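You operate a simulated robot arm through the tools that you are given. There is no shell and no other tool. Be economical: measure what you need, move in short steps, check, and stop when the job is done.

You are at the controls of a simulated robot arm. One attempt, no reset.

## Task
Cure the leak: turn the filter's arrow with the air and rerun.
Fine: blower off before you unclamp; clamp again, see the flag drop; the blower ends off.

Only the result counts: the job must be done as asked and must still hold three seconds after the hand-in. Knocking over, shifting, dropping, spilling or breaking anything else fails it.

## Robot
A 7-joint arm with a two-finger parallel gripper, fixed in place. Base frame: the origin is at the foot of the arm, x ahead of it, y to its left, z up. Units: mm, rad, N and s.
Its first joint turns from -2.897 to 2.897 rad. Payload 4.4 kg.
Tool frame: the origin (TCP) lies between the finger pads and is the grasp point; the fingertips stand 23 mm ahead of it; z points along the fingers, y is the line along which they close. The gripper opens to 94 mm. The fingers are 38 mm wide and 10 mm thick; the gripper's body (54 by 96 mm) begins 39 mm behind the TCP.
Orientation is that of the tool frame in the base frame, as a unit quaternion [x, y, z, w]. With the fingers straight down and closing along the base's y, the tool's x points along the base's -x, its y along +y and its z along -z.

## Interface
- The arm moves only by the tool send_rows. Its argument "moves" is text: rows parted by semicolons, each of 7 numbers parted by spaces: the shift along the base's x, y, z in mm, then the turn, a rotation vector about the base's x, y, z in rad, then the finger opening in mm, from 0 to 94. In form: x y z rx ry rz gripper; .... A call has 1 to 8 rows; each row shifts and turns the commanded pose from where the row before left it. A row lasts 0.2 s, in which the tool goes at most 50 mm and 0.15 rad; a call with a longer step from one row to the next is refused whole, and so is a gripper value outside its range. Where a pose cannot be reached the arm comes as near as it can. A force on the tool above 90 N (or 10 N above the force at the start of the call, whichever is more), or a blocked arm, ends the call early, and 0.2 s more pass. Each finger travels about 72 mm/s and halts on what it meets, pressing with about 41 N; the grip force reading is that of the motor and also rises with nothing between the fingers. The clock runs only during rows and for 0.2 s after the last one: add rows that do not move to give the fingers time. It gives the time, the measured TCP pose, the force on the tool (base axes), the opening and the grip force at its end, in the units of the frame above (readings bear some noise), with the torque about the TCP (base axes, N m) and any sound that the robot's microphone picked up, and new pictures: "views" is both (left out), scene, wrist or none.
- Cameras (640 x 400 px; columns grow to the right, rows downward): "scene" is fixed at [218.9, 649.4, 1492.8]; the picture's right is [-0.42, -0.91, 0.00], its down [-0.59, 0.27, -0.76] and it looks along [0.69, -0.32, -0.65] (base axes); focal length 291 px, centre (320, 200). "wrist" rides on the gripper at [86, 16, -75] in the tool frame; the picture's right is [-0.18, 0.98, 0.00], its down [-0.58, -0.11, -0.81] and it looks along [-0.79, -0.15, 0.59] (tool axes); focal length 243 px, centre (320, 200). There is no depth. A picture from a camera that has moved, and an enlarged one, comes with that camera's place and axes in the base frame and with its lens.
- enlarge(camera, box): a new picture of the part [left, top, right, bottom] of that camera's present view, enlarged. It takes no simulated time.
- sign_off(): hands the job in; it is judged then, once.

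Go step by step. Nothing tells you positions but the pictures and the camera data: compare them with the known pose of the tool, close in by small moves and look again before you grip or let go. The budget is 120 turns and 200 pictures, counting those below and the enlarged ones. Unless the task says otherwise, let go and move clear before handing in, and close with one line.

The tools are called after "Request:" as a command line: name --argument value ..., lists and objects as JSON in quotes. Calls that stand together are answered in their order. send_rows: Moves the arm, as the interface text tells. Its arguments: {"type":"object","properties":{"moves":{"type":"string"},"views":{"type":"string","enum":["both","scene","wrist","none"]}},"required":["moves"]} The other tools are called the same way: enlarge (camera, box) takes an enlarged picture of a part of a camera's view; sign_off () hands the job in.

At the start:

```text
clock: 0.0
tool_pos: [804.5, 11.8, 1195.3]
tcp_rot: [0.001, 1.0, 0.0, 0.0]
force: [0.6, 0.1, 1.0]
ft_torque: [-0.02, -0.03, 0.02]
opening: 94.0
grasp_force: 0.1
```

scene: 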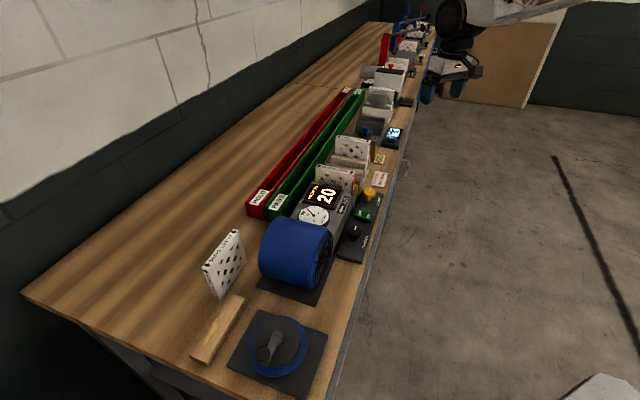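
wrist: 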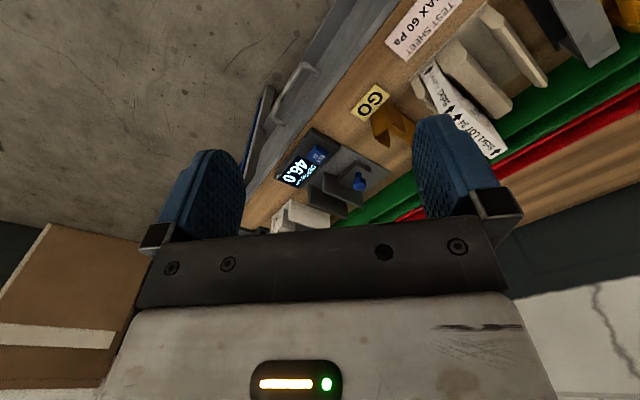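

I see a long bench with a blower, gauge, filters, and controls. I'll enlarge the scene to identify the parts.

Request:
enlarge --camera "scene" --box '[240, 150, 400, 300]'

Request:
enlarge --camera "scene" --box '[320, 20, 460, 200]'

Request:
enlarge --camera "scene" --box '[180, 220, 340, 400]'

Request:
enlarge --camera "wrist" --box '[240, 0, 640, 240]'

```text
2.67 times, centred on (320, 225) of scene
camera zoom: at [218.9, 649.4, 1492.8], right [-0.42, -0.91, 0.0], down [-0.59, 0.27, -0.76], along [0.69, -0.32, -0.65], focal length 776 px, centre (320, 133)
```

zoom: 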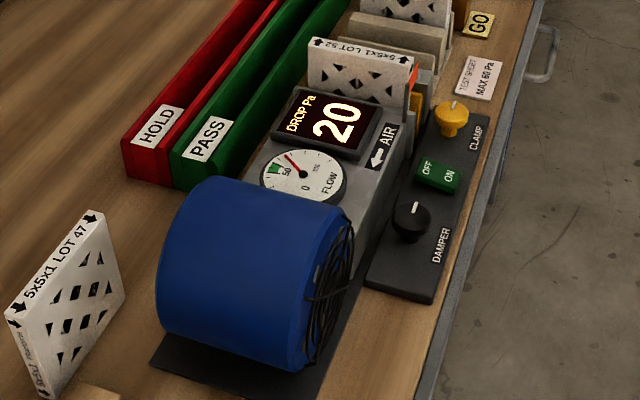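

```text
2.22 times, centred on (390, 110) of scene
camera zoom: at [218.9, 649.4, 1492.8], right [-0.42, -0.91, 0.0], down [-0.59, 0.27, -0.76], along [0.69, -0.32, -0.65], focal length 647 px, centre (164, 400)
```

zoom: 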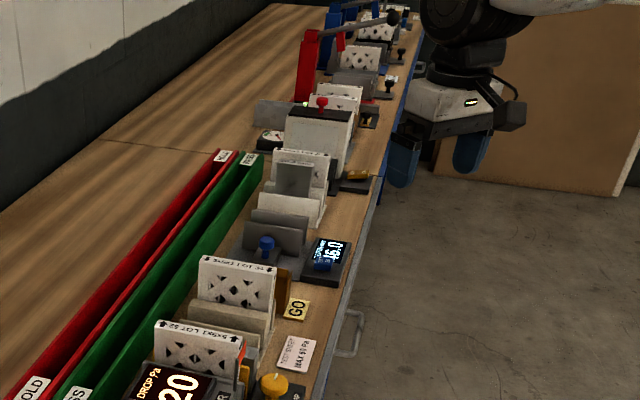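

```text
2.22 times, centred on (260, 310) of scene
camera zoom: at [218.9, 649.4, 1492.8], right [-0.42, -0.91, 0.0], down [-0.59, 0.27, -0.76], along [0.69, -0.32, -0.65], focal length 647 px, centre (453, -44)
```

zoom: 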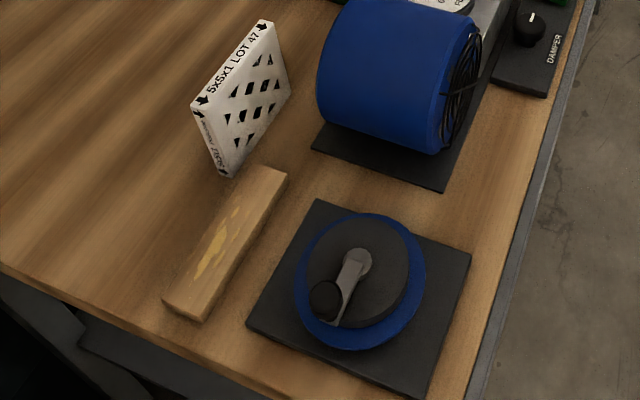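

```text
1.60 times, centred on (440, 120) of wrist
camera zoom: at [717.6, 27.4, 1269.8], right [0.18, 0.98, 0.0], down [0.58, -0.11, 0.81], along [0.79, -0.15, -0.59], focal length 388 px, centre (128, 328)
```

zoom: 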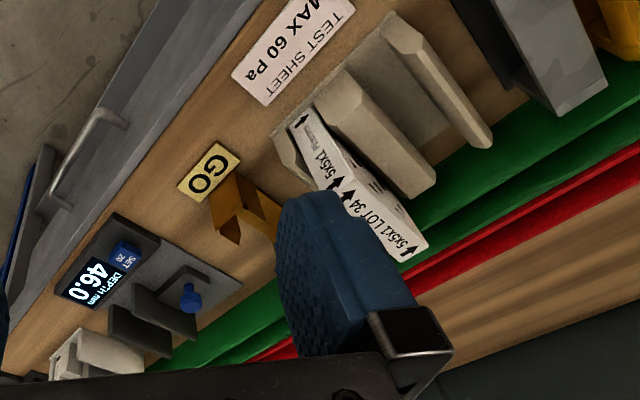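

The bench runs diagonally (about 45°), with its top at z≈905. I'll turn the tool 45° and move to look at the blower rig from closer.

Request:
send_rows --moves "-25 29 0 0 0 0.131 94;-25 29 0 0 0 0.131 94;-25 29 0 0 0 0.131 94;-25 29 0 0 0 0.131 94;-25 29 0 0 0 0.131 94;-25 29 0 0 0 0.131 94"

```text
clock: 1.4
tool_pos: [653.8, 186.7, 1195.3]
tcp_rot: [-0.384, 0.923, 0.001, 0.0]
force: [-0.5, 1.2, 0.3]
ft_torque: [0.03, 0.0, 0.05]
opening: 93.7
grasp_force: 0.0
camera wrist: at [582.5, 136.4, 1271.3], right [-0.57, 0.82, 0.0], down [0.49, 0.34, 0.81], along [0.66, 0.46, -0.59], focal length 243 px, centre (320, 200)
```

scene: 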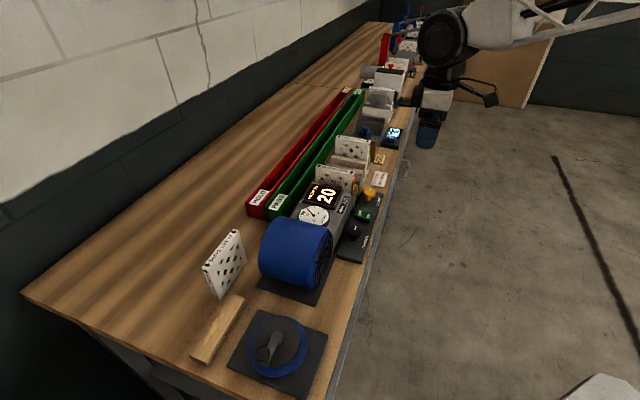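
wrist: 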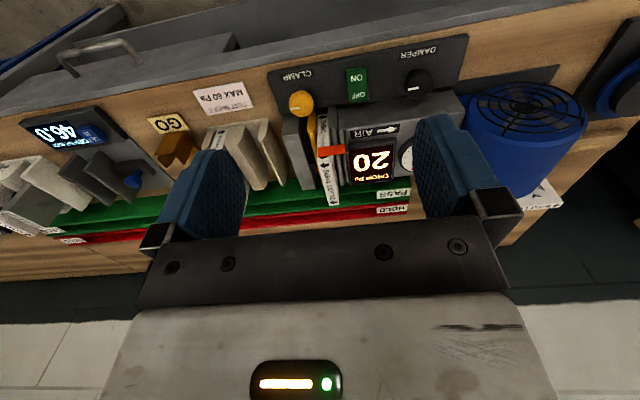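

Good view of the rig. I'll enlarge it for detail.

Request:
enlarge --camera "wrist" --box '[260, 30, 480, 220]'

Request:
enlarge --camera "scene" --box '[290, 150, 400, 250]'

Request:
enlarge --camera "wrist" --box '[120, 60, 300, 220]'

```text
2.11 times, centred on (370, 125) of wrist
camera zoom: at [582.5, 136.4, 1271.3], right [-0.57, 0.82, 0.0], down [0.49, 0.34, 0.81], along [0.66, 0.46, -0.59], focal length 511 px, centre (215, 358)
```

zoom: 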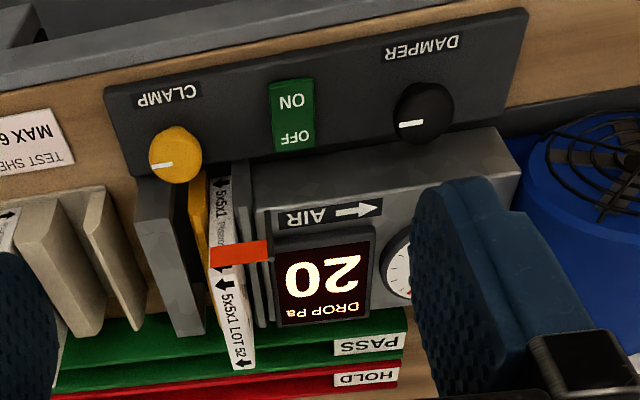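

```text
4.00 times, centred on (345, 200) of scene
camera zoom: at [218.9, 649.4, 1492.8], right [-0.42, -0.91, 0.0], down [-0.59, 0.27, -0.76], along [0.69, -0.32, -0.65], focal length 1165 px, centre (220, 200)
```

zoom: 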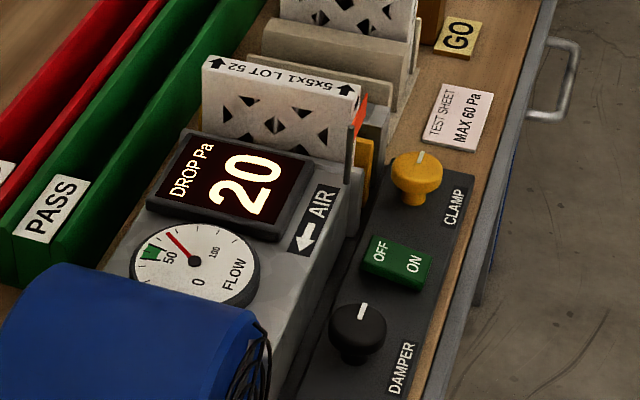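

```text
2.50 times, centred on (210, 140) of wrist
camera zoom: at [582.5, 136.4, 1271.3], right [-0.57, 0.82, 0.0], down [0.49, 0.34, 0.81], along [0.66, 0.46, -0.59], focal length 606 px, centre (595, 350)
```

zoom: 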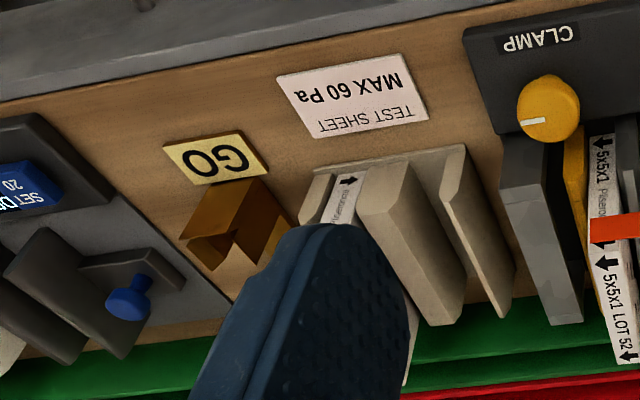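

Request:
enlarge --camera "wrist" --box '[310, 70, 400, 210]'

Request:
enlarge --camera "scene" --box '[335, 160, 405, 220]'

```text
2.86 times, centred on (355, 140) of wrist
camera zoom: at [582.5, 136.4, 1271.3], right [-0.57, 0.82, 0.0], down [0.49, 0.34, 0.81], along [0.66, 0.46, -0.59], focal length 693 px, centre (220, 371)
```

zoom: 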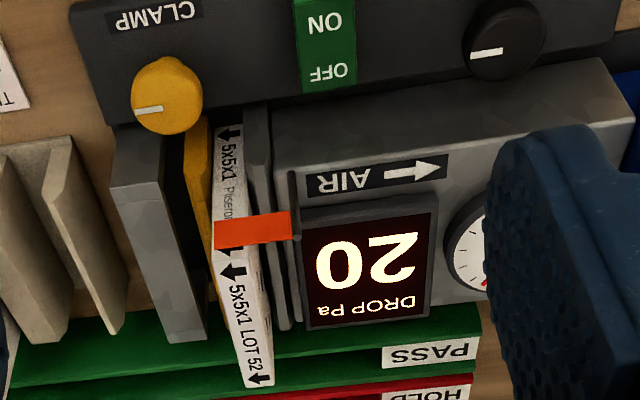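

```text
6.67 times, centred on (370, 190) of scene
camera zoom: at [218.9, 649.4, 1492.8], right [-0.42, -0.91, 0.0], down [-0.59, 0.27, -0.76], along [0.69, -0.32, -0.65], focal length 1941 px, centre (-13, 267)
```

zoom: 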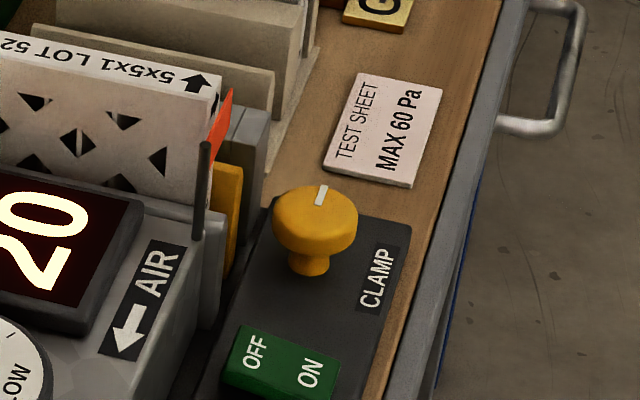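

The filter's arrow points away from the blower, against the AIR arrow, so it is in backwards. I place the OFF end of the rocker at about (714,296,932). Next I close the fingers and hover over it.

Request:
send_rows --moves "13.4 23.4 -30 0 0 0 0;13.4 23.4 -30 0 0 0 0;13.4 23.4 -30 0 0 0 0;13.4 23.4 -40 0 0 0 0;13.4 23.4 -40 0 0 0 0;0 0 -20 0 0 0 0;0 0 0 0 0 0 0"

```text
clock: 3.0
tool_pos: [719.8, 305.0, 1005.7]
tcp_rot: [-0.384, 0.923, 0.0, 0.0]
force: [0.0, -0.2, 0.2]
ft_torque: [-0.01, 0.0, 0.01]
opening: 0.1
grasp_force: 40.9
camera wrist: at [648.4, 253.9, 1079.9], right [-0.57, 0.82, 0.0], down [0.49, 0.33, 0.81], along [0.67, 0.46, -0.59], focal length 243 px, centre (320, 200)
```

scene: 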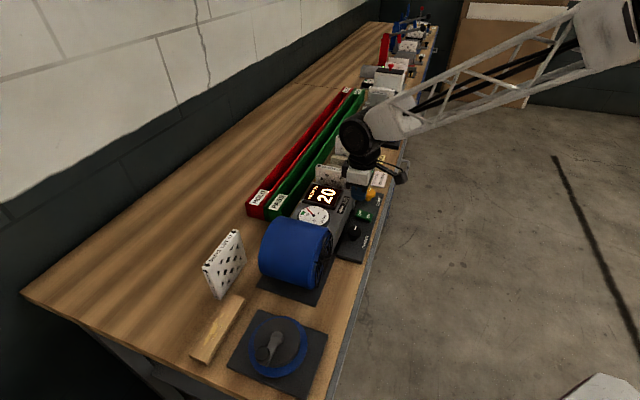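
wrist: 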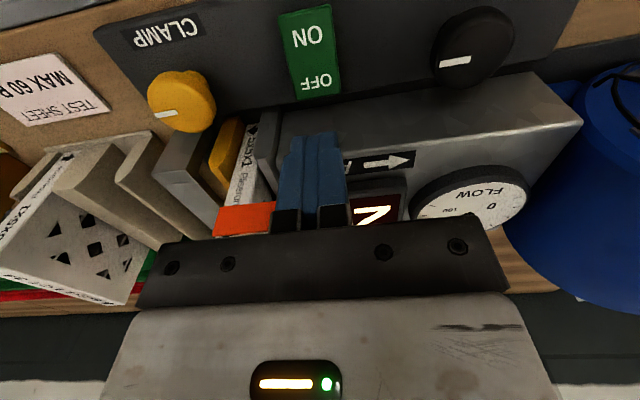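

Request:
enlarge --camera "wrist" --box '[220, 40, 600, 240]'

Request:
enlarge --camera "scene" --box '[310, 150, 400, 240]'

```text
1.68 times, centred on (410, 140) of wrist
camera zoom: at [648.4, 253.9, 1079.9], right [-0.57, 0.82, 0.0], down [0.49, 0.33, 0.81], along [0.67, 0.46, -0.59], focal length 409 px, centre (168, 301)
```

zoom: 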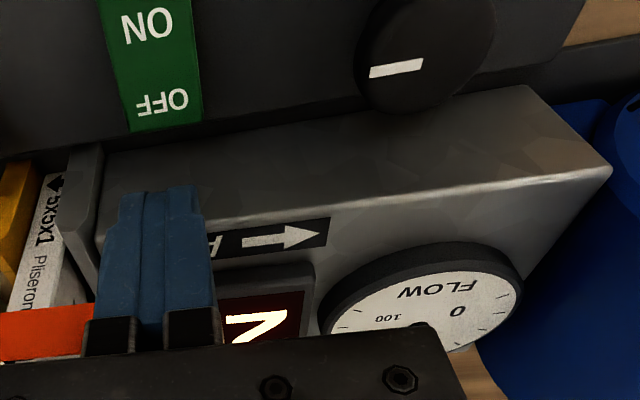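

```text
4.44 times, centred on (355, 195) of scene
camera zoom: at [218.9, 649.4, 1492.8], right [-0.42, -0.91, 0.0], down [-0.59, 0.27, -0.76], along [0.69, -0.32, -0.65], focal length 1294 px, centre (164, 222)
```

zoom: 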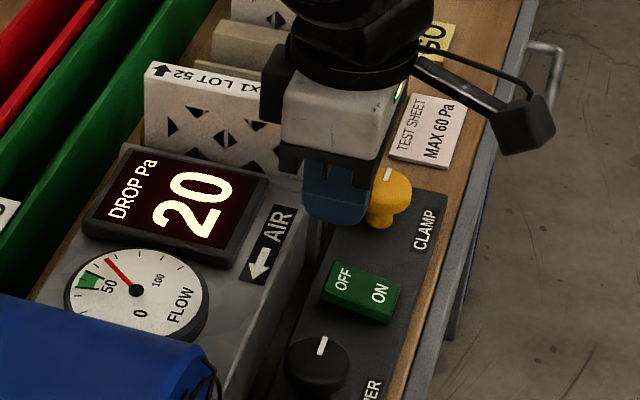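

The flag post is close to the hand's body, so I'll tilt the tool slightly to clear it. Then I descend so that the near corner of the closed fingers presses OFF.

Request:
send_rows --moves "0 0 0 0.0707 -0.0707 0 0;0 0 0 0.0707 -0.0707 0 0;0 0 0 0.0707 -0.0707 0 0;0 0 -20 0 0 0 0;0 0 -16 0 0 0 0;0 0 0 0 0 0 0"

```text
clock: 4.2
tool_pos: [723.0, 304.4, 981.5]
tcp_rot: [-0.38, 0.912, 0.057, 0.143]
force: [-28.8, -16.9, 20.9]
ft_torque: [0.07, 0.21, 0.33]
opening: 0.0
grasp_force: 41.1
stopped in row 6: the force on the tool passed its limit at 122 N (the readings are from after the stop); the commanded pose is now the measured one
camera wrist: at [636.3, 240.5, 1025.8], right [-0.57, 0.82, 0.05], down [0.29, 0.14, 0.94], along [0.77, 0.56, -0.32], focal length 243 px, centre (320, 200)
```

scene: 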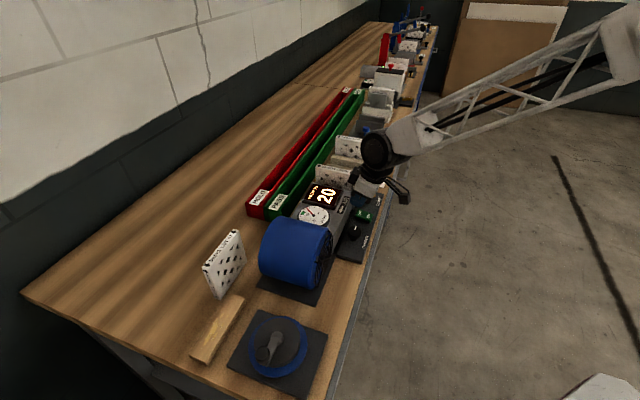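
wrist: 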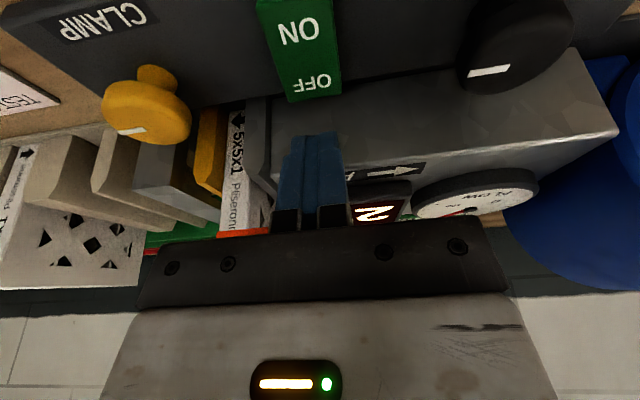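

My fingers touched the duct's front edge at about n≈743, z≈965, where n is the distance outward across the bench. I'll back off upward, turn the tool 90° so its thin side faces the duct, and check that nothing has moved.

Request:
send_rows --moves "-10 -10 25 0 0 0 0;-10 1 25 -0.0299 -0.0299 0.1366 0;0 0 0 -0.0299 -0.0299 0.1366 0;0 0 0 -0.0299 -0.0299 0.1366 0;0 0 0 -0.0299 -0.0299 0.1366 0;0 0 0 -0.0299 -0.0299 0.1366 0;0 0 0 -0.0299 -0.0299 0.1366 0;0 0 0 -0.0299 -0.0299 0.1366 0" --views "scene"

Request:
send_rows --moves "0 0 0 -0.0299 -0.0299 0.1366 0;0 0 0 -0.0299 -0.0299 0.1366 0;0 0 0 -0.0299 -0.0299 0.1366 0;0 0 0 -0.0299 -0.0299 0.1366 0;0 0 0 0 0 0 0"

```text
clock: 6.0
tool_pos: [702.9, 294.6, 1029.7]
tcp_rot: [0.772, -0.617, 0.013, -0.152]
force: [0.3, -0.2, -0.2]
ft_torque: [-0.02, 0.0, 0.02]
opening: 0.0
grasp_force: 40.3
```

scene: 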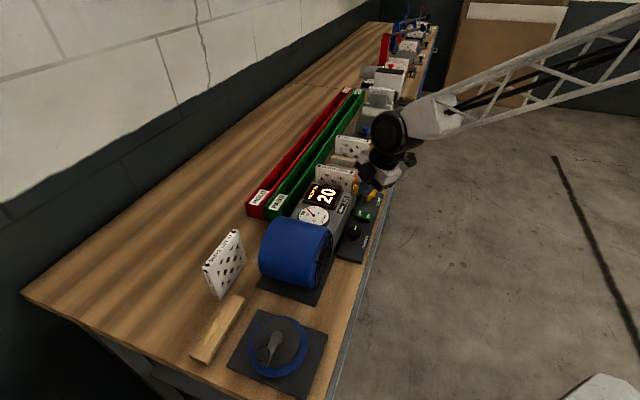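

```text
clock: 7.2
tool_pos: [703.0, 296.0, 1030.5]
tcp_rot: [0.915, -0.375, 0.054, -0.141]
force: [-0.1, -0.6, 0.4]
ft_torque: [0.0, -0.03, -0.01]
opening: 0.2
grasp_force: 40.9
camera wrist: at [738.1, 207.1, 1095.7], right [-0.79, -0.54, -0.29], down [-0.51, 0.31, 0.81], along [-0.34, 0.78, -0.52], focal length 243 px, centre (320, 200)
```

scene: 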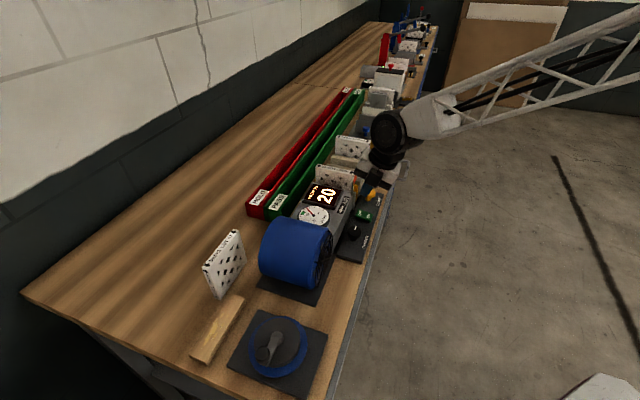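
wrist: 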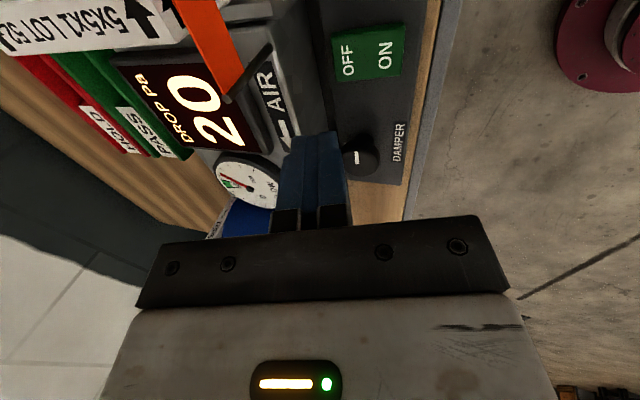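

The view is clear now. I'll align over OFF and lower to just above it.

Request:
send_rows --moves "1.8 13.2 -15 0 0 0 0;0 0 -25 0 0 0 0;0 0 -20 0 0 0 0;0 0 0 0 0 0 0" --views "wrist"

```text
clock: 8.2
tool_pos: [703.5, 308.6, 968.8]
tcp_rot: [0.915, -0.375, 0.053, -0.14]
force: [-0.6, 0.0, 0.2]
ft_torque: [0.0, 0.01, -0.01]
opening: 0.0
grasp_force: 40.8
camera wrist: at [740.0, 219.9, 1036.0], right [-0.79, -0.54, -0.29], down [-0.51, 0.31, 0.81], along [-0.34, 0.79, -0.52], focal length 243 px, centre (320, 200)
```

wrist: 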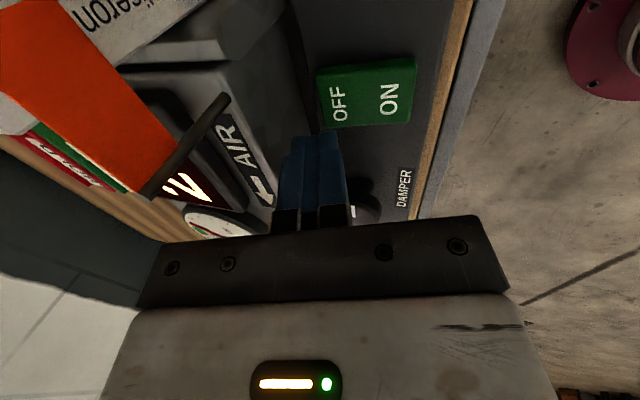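

Request:
send_rows --moves "2.8 -2.8 -4 0 0 0 0;0 0 -4 0 0 0 0;0 0 -4 0 0 0 0;0 0 -3 0 0 0 0" --views "wrist"

```text
clock: 9.2
tool_pos: [706.8, 306.3, 955.6]
tcp_rot: [0.915, -0.375, 0.053, -0.141]
force: [-0.3, 1.6, 3.3]
ft_torque: [0.01, -0.05, -0.02]
opening: 0.0
grasp_force: 41.2
camera wrist: at [743.1, 217.5, 1021.4], right [-0.79, -0.54, -0.29], down [-0.51, 0.31, 0.81], along [-0.34, 0.79, -0.52], focal length 243 px, centre (320, 200)
```

wrist: 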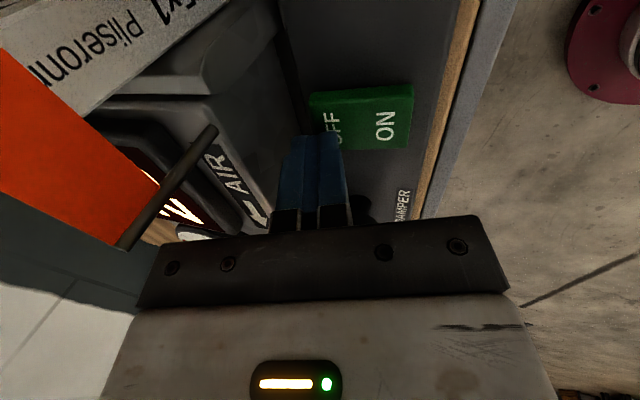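

Contact is just starting (3 N). I'll press on in small steps.

Request:
send_rows --moves "0 0 -2 0 0 0 0;0 0 -2 0 0 0 0;0 0 -2 0 0 0 0" --views "scene"

```text
clock: 10.0
tool_pos: [707.1, 306.3, 951.2]
tcp_rot: [0.914, -0.375, 0.056, -0.142]
force: [-18.2, -13.7, 44.6]
ft_torque: [-0.71, 0.22, -0.18]
opening: 0.2
grasp_force: 41.0
```

scene: 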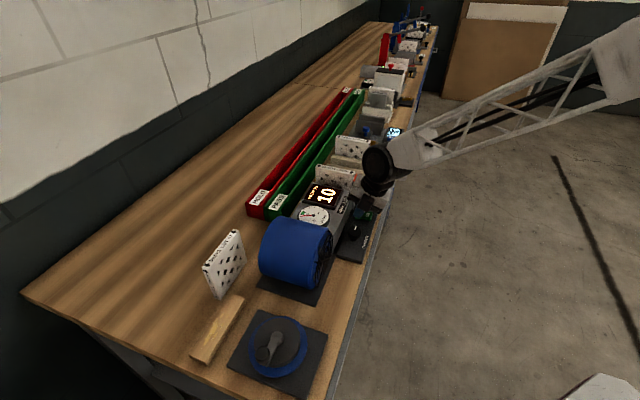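

The display has dropped to 10, so the blower is spinning down. I'll lift away and look.

Request:
send_rows --moves "0 0 20 0 0 0 0;0 0 30 0 0 0 0;-10 -10 30 0 0 0 0;0 0 0 0 0 0 0;0 0 0 0 0 0 0;0 0 0 0 0 0 0"

Request:
enlarge --camera "scene" --box '[290, 150, 400, 250]'

```text
clock: 11.4
tool_pos: [695.2, 296.3, 1027.6]
tcp_rot: [0.914, -0.376, 0.054, -0.14]
force: [-0.9, -0.2, 0.9]
ft_torque: [0.03, 0.03, -0.02]
opening: 0.0
grasp_force: 40.8
camera wrist: at [732.2, 207.9, 1093.8], right [-0.79, -0.54, -0.29], down [-0.51, 0.31, 0.81], along [-0.34, 0.79, -0.52], focal length 243 px, centre (320, 200)
```

scene: 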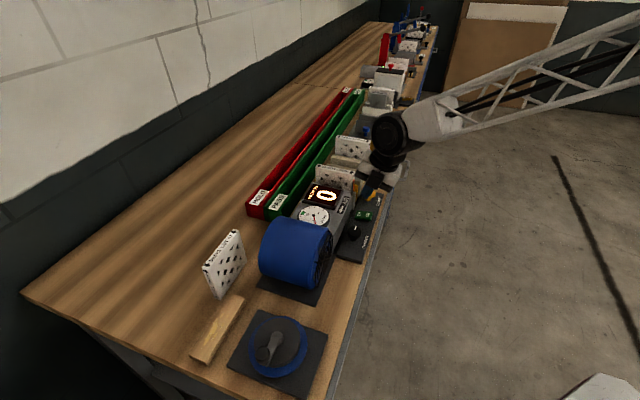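
wrist: 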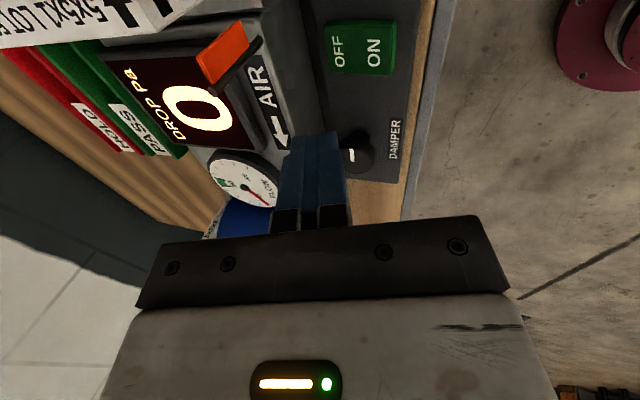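

```text
4.00 times, centred on (345, 200) of scene
camera zoom: at [218.9, 649.4, 1492.8], right [-0.42, -0.91, 0.0], down [-0.59, 0.27, -0.76], along [0.69, -0.32, -0.65], focal length 1165 px, centre (220, 200)
```

zoom: 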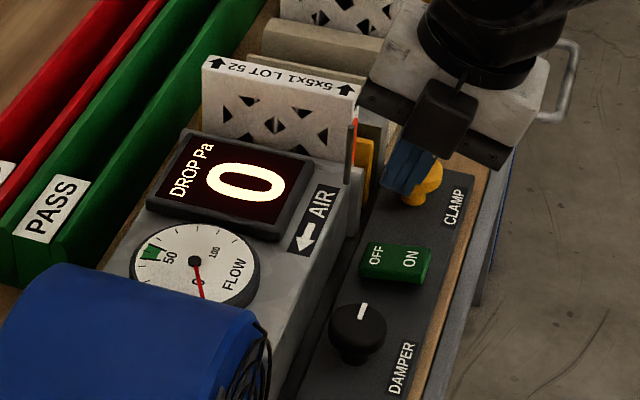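

The blower is off and the display reads 0. Next I turn the tool back square and go look at the clamp knob.

Request:
send_rows --moves "0 0 20 0.0299 0.0299 -0.1366 0;0 0 20 0.0299 0.0299 -0.1366 0;0 -15 0 0.0299 0.0299 -0.1366 0;5 -20 0 0.0299 0.0299 -0.1366 0;5 -20 0 0.0299 0.0299 -0.1366 0;5 -20 0 0.0299 0.0299 -0.1366 0;5 -20 0 0.0299 0.0299 -0.1366 0;5 -17 0 0.0299 0.0299 -0.1366 0" --views "none"

Request:
send_rows --moves "0 0 0 0.0299 0.0299 -0.1366 60;0 0 0 0.0299 0.0299 -0.1366 60;0 0 0 0.0299 0.0299 -0.1366 60;0 0 0 -0.0707 0.0707 0 60;0 0 0 -0.0707 0.0707 0 60;0 0 0 -0.0707 0.0707 0 60;0 0 0 0 0 0 60"

Request:
enlarge --camera "wrist" --box '[200, 20, 480, 220]'

```text
clock: 13.2
tool_pos: [722.2, 183.1, 1069.6]
tcp_rot: [-0.564, 0.811, 0.028, 0.151]
force: [0.1, -0.2, 1.0]
ft_torque: [0.03, 0.02, 0.0]
opening: 0.0
grasp_force: 40.9
```

```text
clock: 14.8
tool_pos: [723.1, 183.1, 1068.9]
tcp_rot: [-0.384, 0.923, -0.001, 0.004]
force: [0.2, -0.2, 0.2]
ft_torque: [0.03, -0.02, 0.0]
opening: 59.8
grasp_force: 0.1
camera wrist: at [649.2, 133.0, 1142.9], right [-0.57, 0.82, 0.0], down [0.48, 0.33, 0.81], along [0.67, 0.46, -0.59], focal length 243 px, centre (320, 200)
```

scene: 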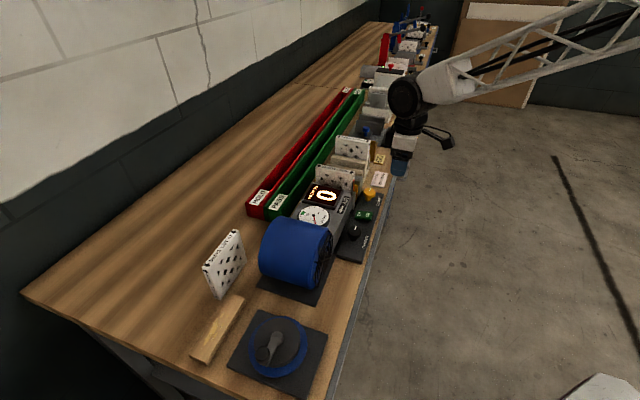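
wrist: 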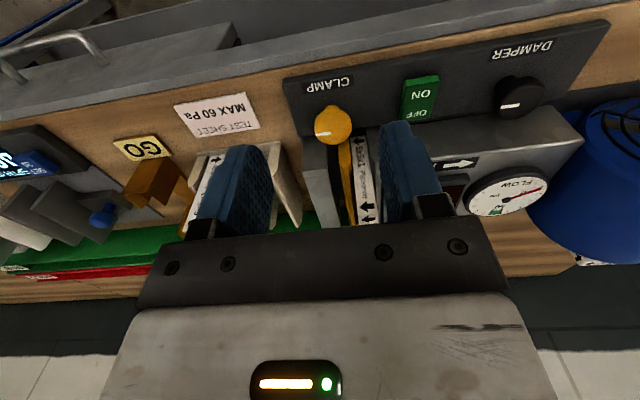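

```text
2.00 times, centred on (340, 120) of wrist
camera zoom: at [649.2, 133.0, 1142.9], right [-0.57, 0.82, 0.0], down [0.48, 0.33, 0.81], along [0.67, 0.46, -0.59], focal length 485 px, centre (280, 360)
```

zoom: 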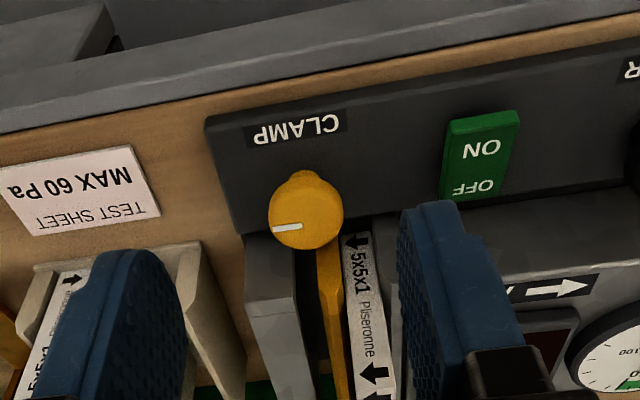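

I place the clamp knob at about (767,231), with its top at z≈943. I'll move over it and check before lowering.

Request:
send_rows --moves "15 16 0 0 0 0 60;15 16 0 0 0 0 60;14.1 16.1 0 0 0 0 60;0 0 -40 0 0 0 60;0 0 -35 0 0 0 60;0 0 0 0 0 0 60"

Request:
enlarge --camera "scene" --box '[330, 140, 420, 220]'

```text
clock: 16.2
tool_pos: [765.3, 235.2, 994.6]
tcp_rot: [-0.383, 0.924, 0.0, 0.005]
force: [1.1, 0.4, -0.1]
ft_torque: [0.02, 0.02, 0.0]
opening: 60.1
grasp_force: 0.0
camera wrist: at [693.0, 183.4, 1069.1], right [-0.57, 0.82, 0.0], down [0.48, 0.33, 0.81], along [0.67, 0.46, -0.58], focal length 243 px, centre (320, 200)
```

scene: 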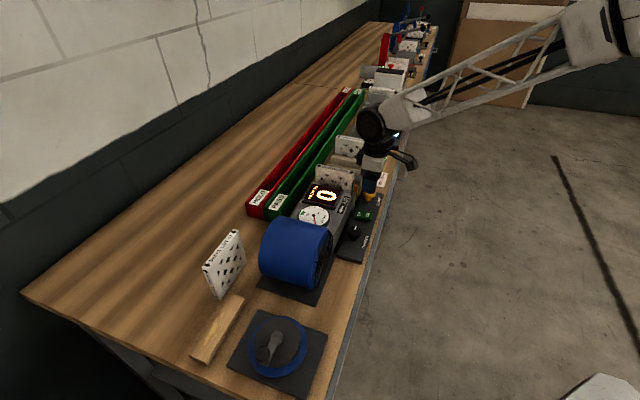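
wrist: 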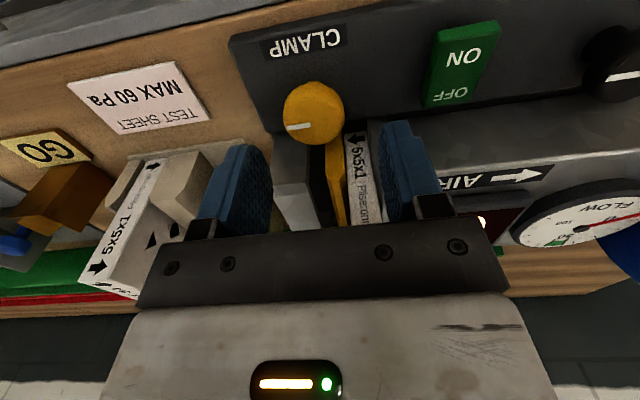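

```text
5.00 times, centred on (375, 180) of scene
camera zoom: at [218.9, 649.4, 1492.8], right [-0.42, -0.91, 0.0], down [-0.59, 0.27, -0.76], along [0.69, -0.32, -0.65], focal length 1456 px, centre (45, 300)
```

zoom: 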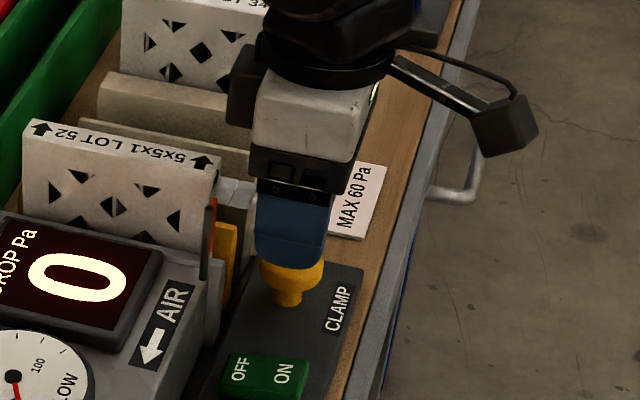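

Request:
send_rows --moves "0.7 -4.9 -20 0 0 0 60;0 0 -15 0 0 0 60;0 0 -9 0 0 0 60;0 0 0 0 0 0 60"

Request:
enlarge --camera "scene" --box '[330, 140, 420, 220]'

```text
clock: 17.2
tool_pos: [766.5, 228.2, 950.1]
tcp_rot: [-0.384, 0.923, 0.0, 0.005]
force: [0.8, -0.6, 0.4]
ft_torque: [-0.06, -0.04, 0.02]
opening: 60.3
grasp_force: 0.1
camera wrist: at [693.6, 176.9, 1023.1], right [-0.57, 0.82, 0.0], down [0.48, 0.33, 0.81], along [0.67, 0.46, -0.58], focal length 243 px, centre (320, 200)
```

scene: 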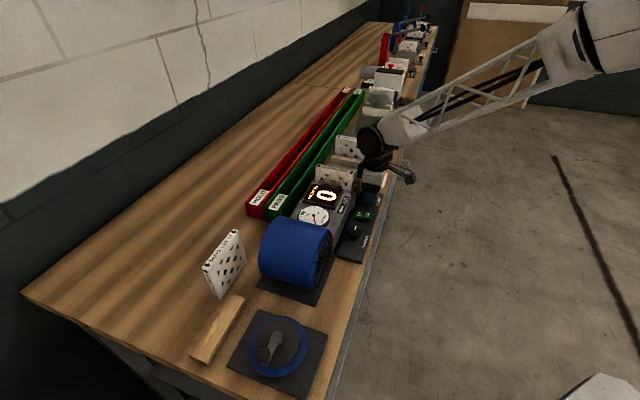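
wrist: 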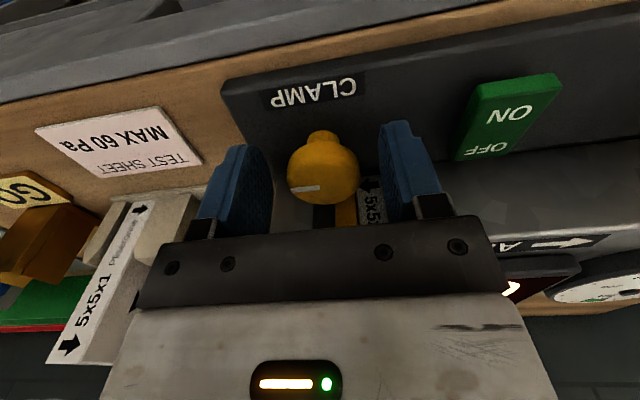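

```text
5.00 times, centred on (375, 180) of scene
camera zoom: at [218.9, 649.4, 1492.8], right [-0.42, -0.91, 0.0], down [-0.59, 0.27, -0.76], along [0.69, -0.32, -0.65], focal length 1456 px, centre (45, 300)
```

zoom: 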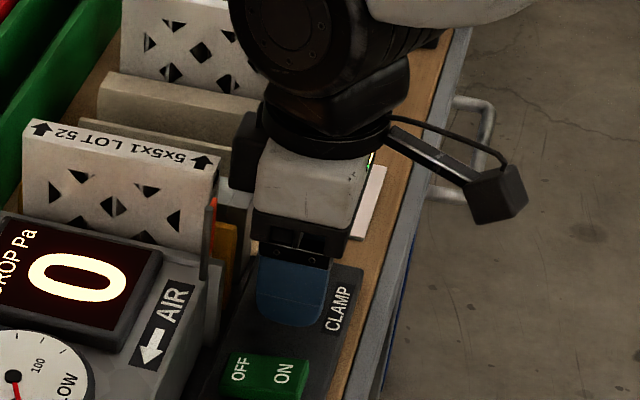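

The knob sits between the fingers, so I'll grip it.

Request:
send_rows --moves "0 0 0 0 0 0 30;0 0 0 0 0 0 30;0 0 0 0 0 0 30" --views "wrist"

```text
clock: 18.0
tool_pos: [765.7, 228.5, 949.9]
tcp_rot: [-0.383, 0.924, 0.001, 0.005]
force: [-13.3, 11.0, 1.2]
ft_torque: [0.15, 0.22, 0.13]
opening: 37.8
grasp_force: 44.7
camera wrist: at [693.3, 177.3, 1023.2], right [-0.57, 0.82, 0.0], down [0.48, 0.33, 0.81], along [0.67, 0.46, -0.58], focal length 243 px, centre (320, 200)
```

wrist: 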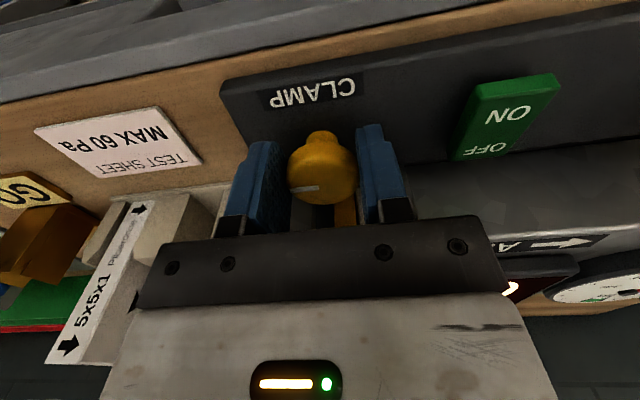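

Request:
send_rows --moves "-1 1 0 0 0 0.1 20;0 0 0 0 0 0.1 20;0 0 0 0 0 0 20" --views "wrist"

```text
clock: 18.8
tool_pos: [766.2, 228.2, 948.8]
tcp_rot: [-0.474, 0.88, 0.0, 0.005]
force: [35.5, -18.4, -19.7]
ft_torque: [-0.16, -0.54, -0.3]
opening: 37.8
grasp_force: 44.8
camera wrist: at [705.6, 163.0, 1023.1], right [-0.72, 0.69, 0.0], down [0.41, 0.42, 0.81], along [0.56, 0.58, -0.58], focal length 243 px, centre (320, 200)
```

wrist: 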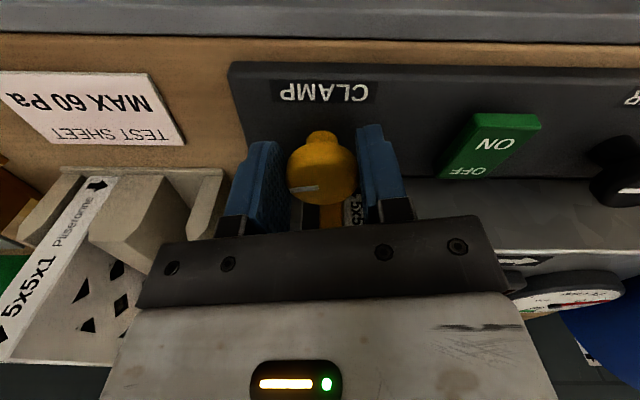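

The knob follows the hand freely. I'll continue turning.

Request:
send_rows --moves "1 -1 0 0 0 0.1 20;0 0 0 0 0 0.1 20;0 0 0 0 0 0.1 20;0 0 0 0 0 0.1 20" --views "wrist"

```text
clock: 19.7
tool_pos: [768.3, 225.3, 951.3]
tcp_rot: [-0.602, 0.799, 0.0, 0.005]
force: [26.4, -7.9, -13.3]
ft_torque: [-0.18, -0.2, -0.19]
opening: 37.8
grasp_force: 20.0
stopped in row 4: the force on the tool passed its limit at 95 N (the readings are from after the stop); the commanded pose is now the measured one
camera wrist: at [728.9, 146.0, 1023.6], right [-0.89, 0.45, 0.0], down [0.26, 0.52, 0.81], along [0.37, 0.73, -0.58], focal length 243 px, centre (320, 200)
```

wrist: 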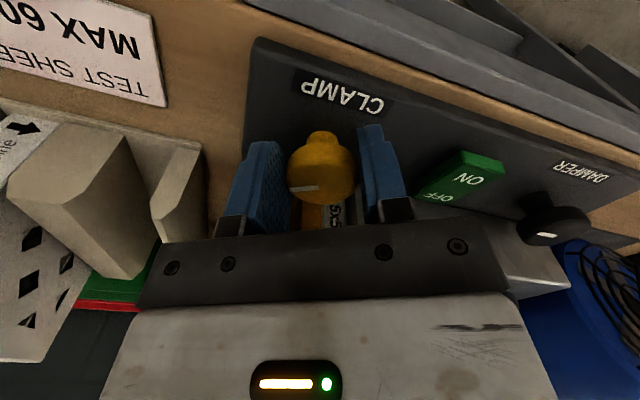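

Request:
enlarge --camera "wrist" --box '[230, 100, 430, 240]'

Request:
send_rows --moves "0 0 0 0 0 0 60;0 0 0 0 0 0 60;0 0 0 0 0 0 60"

Request:
enlarge --camera "wrist" --box '[230, 100, 430, 240]'

Request:
enlarge --camera "scene" --box '[330, 140, 420, 220]'

```text
2.86 times, centred on (330, 170) of wrist
camera zoom: at [728.9, 146.0, 1023.6], right [-0.89, 0.45, 0.0], down [0.26, 0.52, 0.81], along [0.37, 0.73, -0.58], focal length 693 px, centre (291, 286)
```

zoom: 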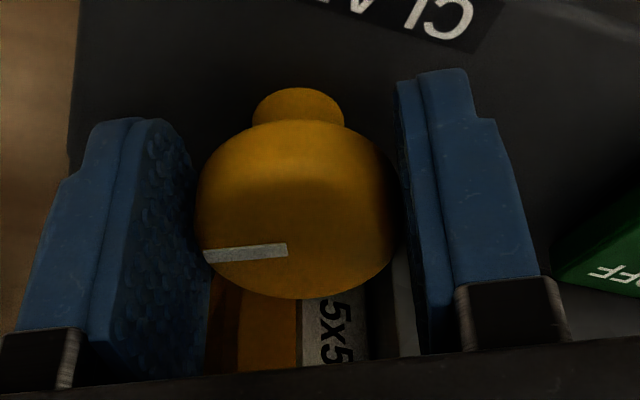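

```text
clock: 20.5
tool_pos: [768.2, 226.8, 949.8]
tcp_rot: [-0.602, 0.798, 0.0, 0.006]
force: [-0.3, -0.2, 0.6]
ft_torque: [0.0, -0.01, 0.0]
opening: 59.8
grasp_force: 0.0
camera wrist: at [728.2, 146.3, 1024.0], right [-0.89, 0.45, 0.0], down [0.26, 0.52, 0.81], along [0.36, 0.73, -0.58], focal length 243 px, centre (320, 200)
```

scene: 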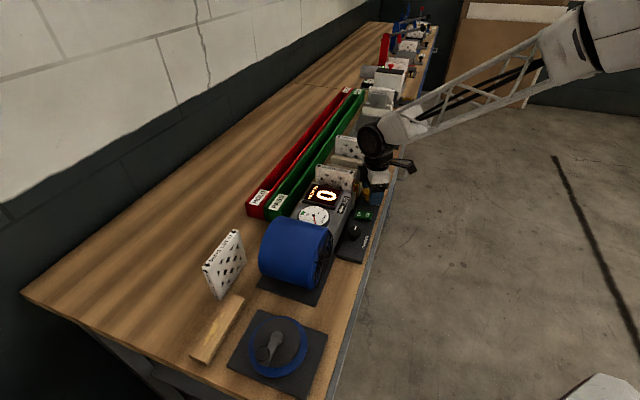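
wrist: 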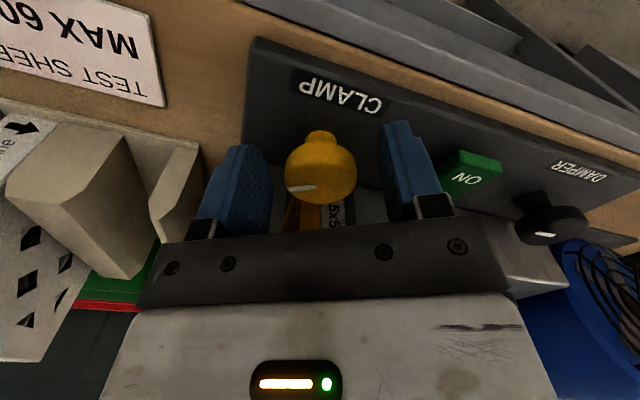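

```text
2.86 times, centred on (330, 170) of wrist
camera zoom: at [728.2, 146.3, 1024.0], right [-0.89, 0.45, 0.0], down [0.26, 0.52, 0.81], along [0.36, 0.73, -0.58], focal length 693 px, centre (291, 286)
```

zoom: 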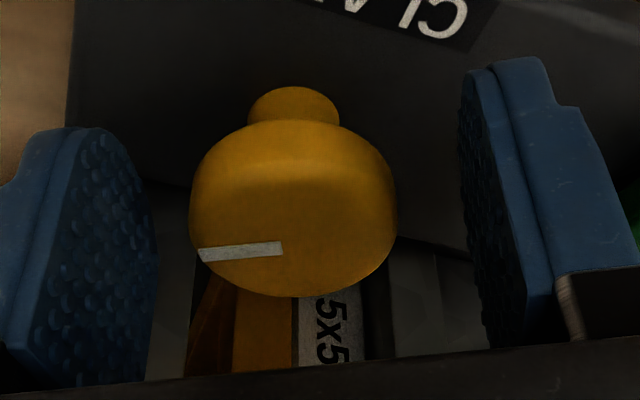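

```text
5.00 times, centred on (375, 180) of scene
camera zoom: at [218.9, 649.4, 1492.8], right [-0.42, -0.91, 0.0], down [-0.59, 0.27, -0.76], along [0.69, -0.32, -0.65], focal length 1456 px, centre (45, 300)
```

zoom: 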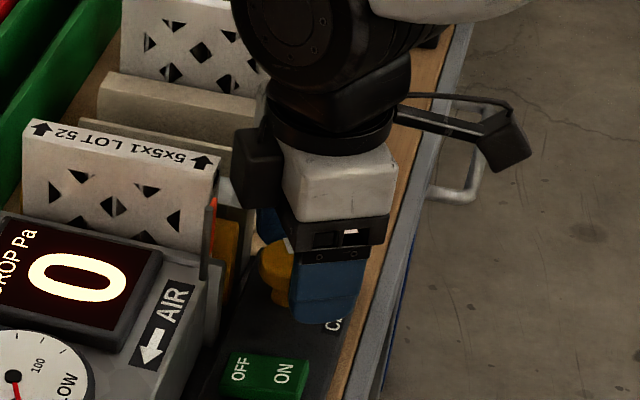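

The knob turned about 29° and stayed; the force came from being off its axis. I'll re-centre, grip and continue.

Request:
send_rows --moves "2 4 0 0 0 0 60;0 0 0 0 0 0 30;0 0 0 0 0 0 30;0 0 0 0 0 0 20" --views "none"

Request:
send_rows --moves "0 0 0 0 0 0.08 20;0 0 0 0 0 0.08 20;0 0 0 0 0 0 20" --views "wrist"

```text
clock: 21.5
tool_pos: [771.2, 231.5, 949.9]
tcp_rot: [-0.602, 0.798, 0.001, 0.006]
force: [22.6, 20.9, -6.5]
ft_torque: [0.52, -0.45, -0.07]
opening: 37.5
grasp_force: 44.9
```

```text
clock: 22.3
tool_pos: [770.6, 229.1, 950.0]
tcp_rot: [-0.663, 0.748, 0.001, 0.005]
force: [-5.6, -38.8, 18.3]
ft_torque: [0.62, -0.19, -0.87]
opening: 37.3
grasp_force: 44.5
camera wrist: at [743.7, 143.3, 1024.5], right [-0.95, 0.3, 0.0], down [0.17, 0.56, 0.81], along [0.24, 0.77, -0.58], focal length 243 px, centre (320, 200)
```

wrist: 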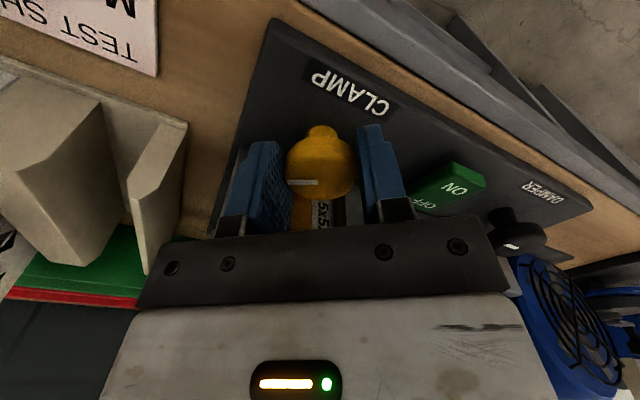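

Request:
enlarge --camera "wrist" --box '[230, 100, 430, 240]'

Request:
send_rows --moves "0 -2 0 0 0 0.08 20;0 0 0 0 0 0.08 20;0 0 0 0 0 0 20" --views "wrist"

Request:
enlarge --camera "wrist" --box '[230, 100, 430, 240]'

```text
2.86 times, centred on (330, 170) of wrist
camera zoom: at [743.7, 143.3, 1024.5], right [-0.95, 0.3, 0.0], down [0.17, 0.56, 0.81], along [0.24, 0.77, -0.58], focal length 693 px, centre (291, 286)
```

zoom: 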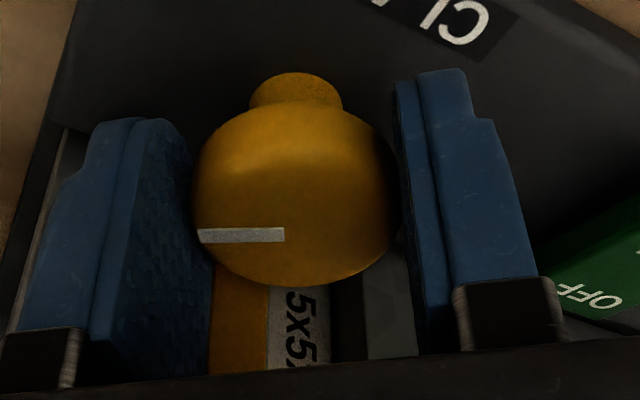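

```text
clock: 23.1
tool_pos: [771.0, 225.6, 949.7]
tcp_rot: [0.722, -0.692, -0.001, -0.005]
force: [8.4, -85.2, 16.0]
ft_torque: [1.18, -1.29, -1.37]
opening: 37.2
grasp_force: 45.2
camera wrist: at [758.3, 137.2, 1024.1], right [-0.99, 0.14, 0.0], down [0.08, 0.58, 0.81], along [0.12, 0.8, -0.58], focal length 243 px, centre (320, 200)
```

wrist: 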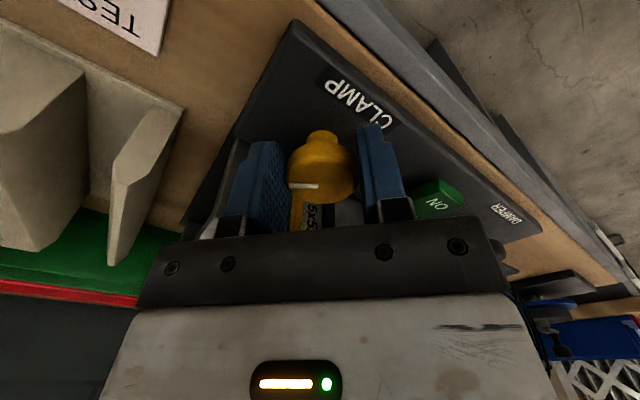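

```text
2.86 times, centred on (330, 170) of wrist
camera zoom: at [758.3, 137.2, 1024.1], right [-0.99, 0.14, 0.0], down [0.08, 0.58, 0.81], along [0.12, 0.8, -0.58], focal length 693 px, centre (291, 286)
```

zoom: 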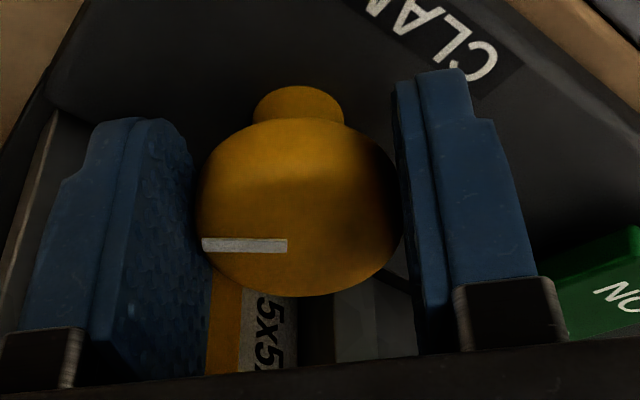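

My outer finger is brushing the clamp block end. I'll release, rise, turn back to a better yaw, and regrip for a second stroke.

Request:
send_rows --moves "0 -4 0 0 0 0 46;0 -4 0 0 0 0 46;0 0 20 0 0 0 60;0 0 20 0 0 0 60;0 0 0 0 0 -0.145 60;0 0 0 0 0 -0.145 60;0 0 0 0 0 -0.145 60;0 0 0 0 0 -0.145 60" --views "none"

Request:
send_rows --moves "0 0 0 0 0 -0.145 60;0 0 0 0 0 -0.145 60;0 0 0 0 0 -0.145 60;0 0 0 0 0 -0.145 60;0 0 0 0 0 0 60" --views "both"

Request:
enlarge --camera "wrist" --box '[230, 50, 430, 240]'

Request:
enlarge --camera "scene" --box '[330, 140, 420, 220]'

```text
clock: 24.9
tool_pos: [770.9, 221.5, 989.9]
tcp_rot: [-0.492, 0.871, 0.0, 0.005]
force: [-0.5, 0.4, -1.0]
ft_torque: [0.05, 0.05, 0.01]
opening: 60.3
grasp_force: 0.0
```

```text
clock: 26.1
tool_pos: [770.4, 220.5, 990.0]
tcp_rot: [-0.223, 0.975, -0.002, 0.005]
force: [0.8, 1.3, -0.2]
ft_torque: [-0.02, -0.01, 0.02]
opening: 59.8
grasp_force: 0.0
camera wrist: at [684.9, 196.6, 1063.7], right [-0.26, 0.96, 0.0], down [0.56, 0.16, 0.81], along [0.78, 0.21, -0.58], focal length 243 px, centre (320, 200)
```

scene: 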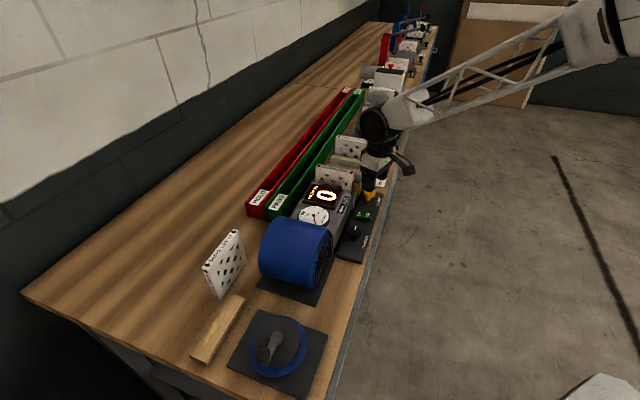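
wrist: 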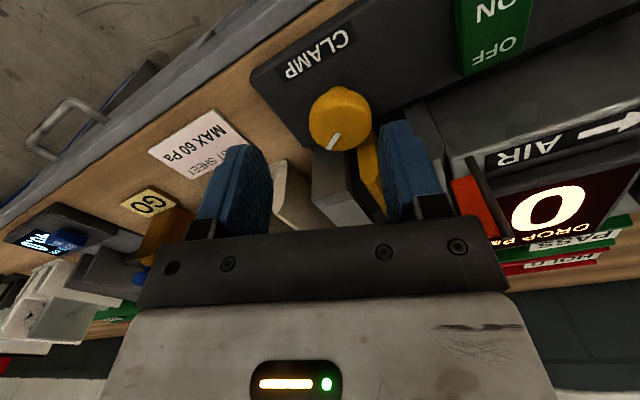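

```text
2.11 times, centred on (330, 145) of wrist
camera zoom: at [684.9, 196.6, 1063.7], right [-0.26, 0.96, 0.0], down [0.56, 0.16, 0.81], along [0.78, 0.21, -0.58], focal length 511 px, centre (299, 316)
```

zoom: 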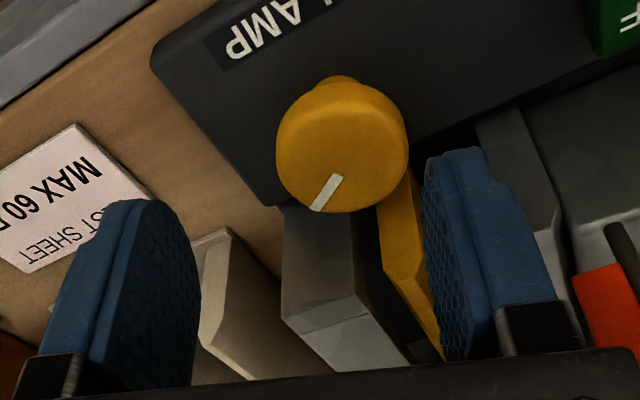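

```text
5.00 times, centred on (375, 180) of scene
camera zoom: at [218.9, 649.4, 1492.8], right [-0.42, -0.91, 0.0], down [-0.59, 0.27, -0.76], along [0.69, -0.32, -0.65], focal length 1456 px, centre (45, 300)
```

zoom: 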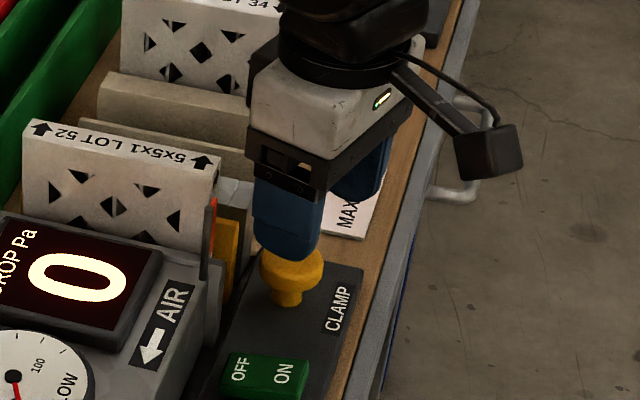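

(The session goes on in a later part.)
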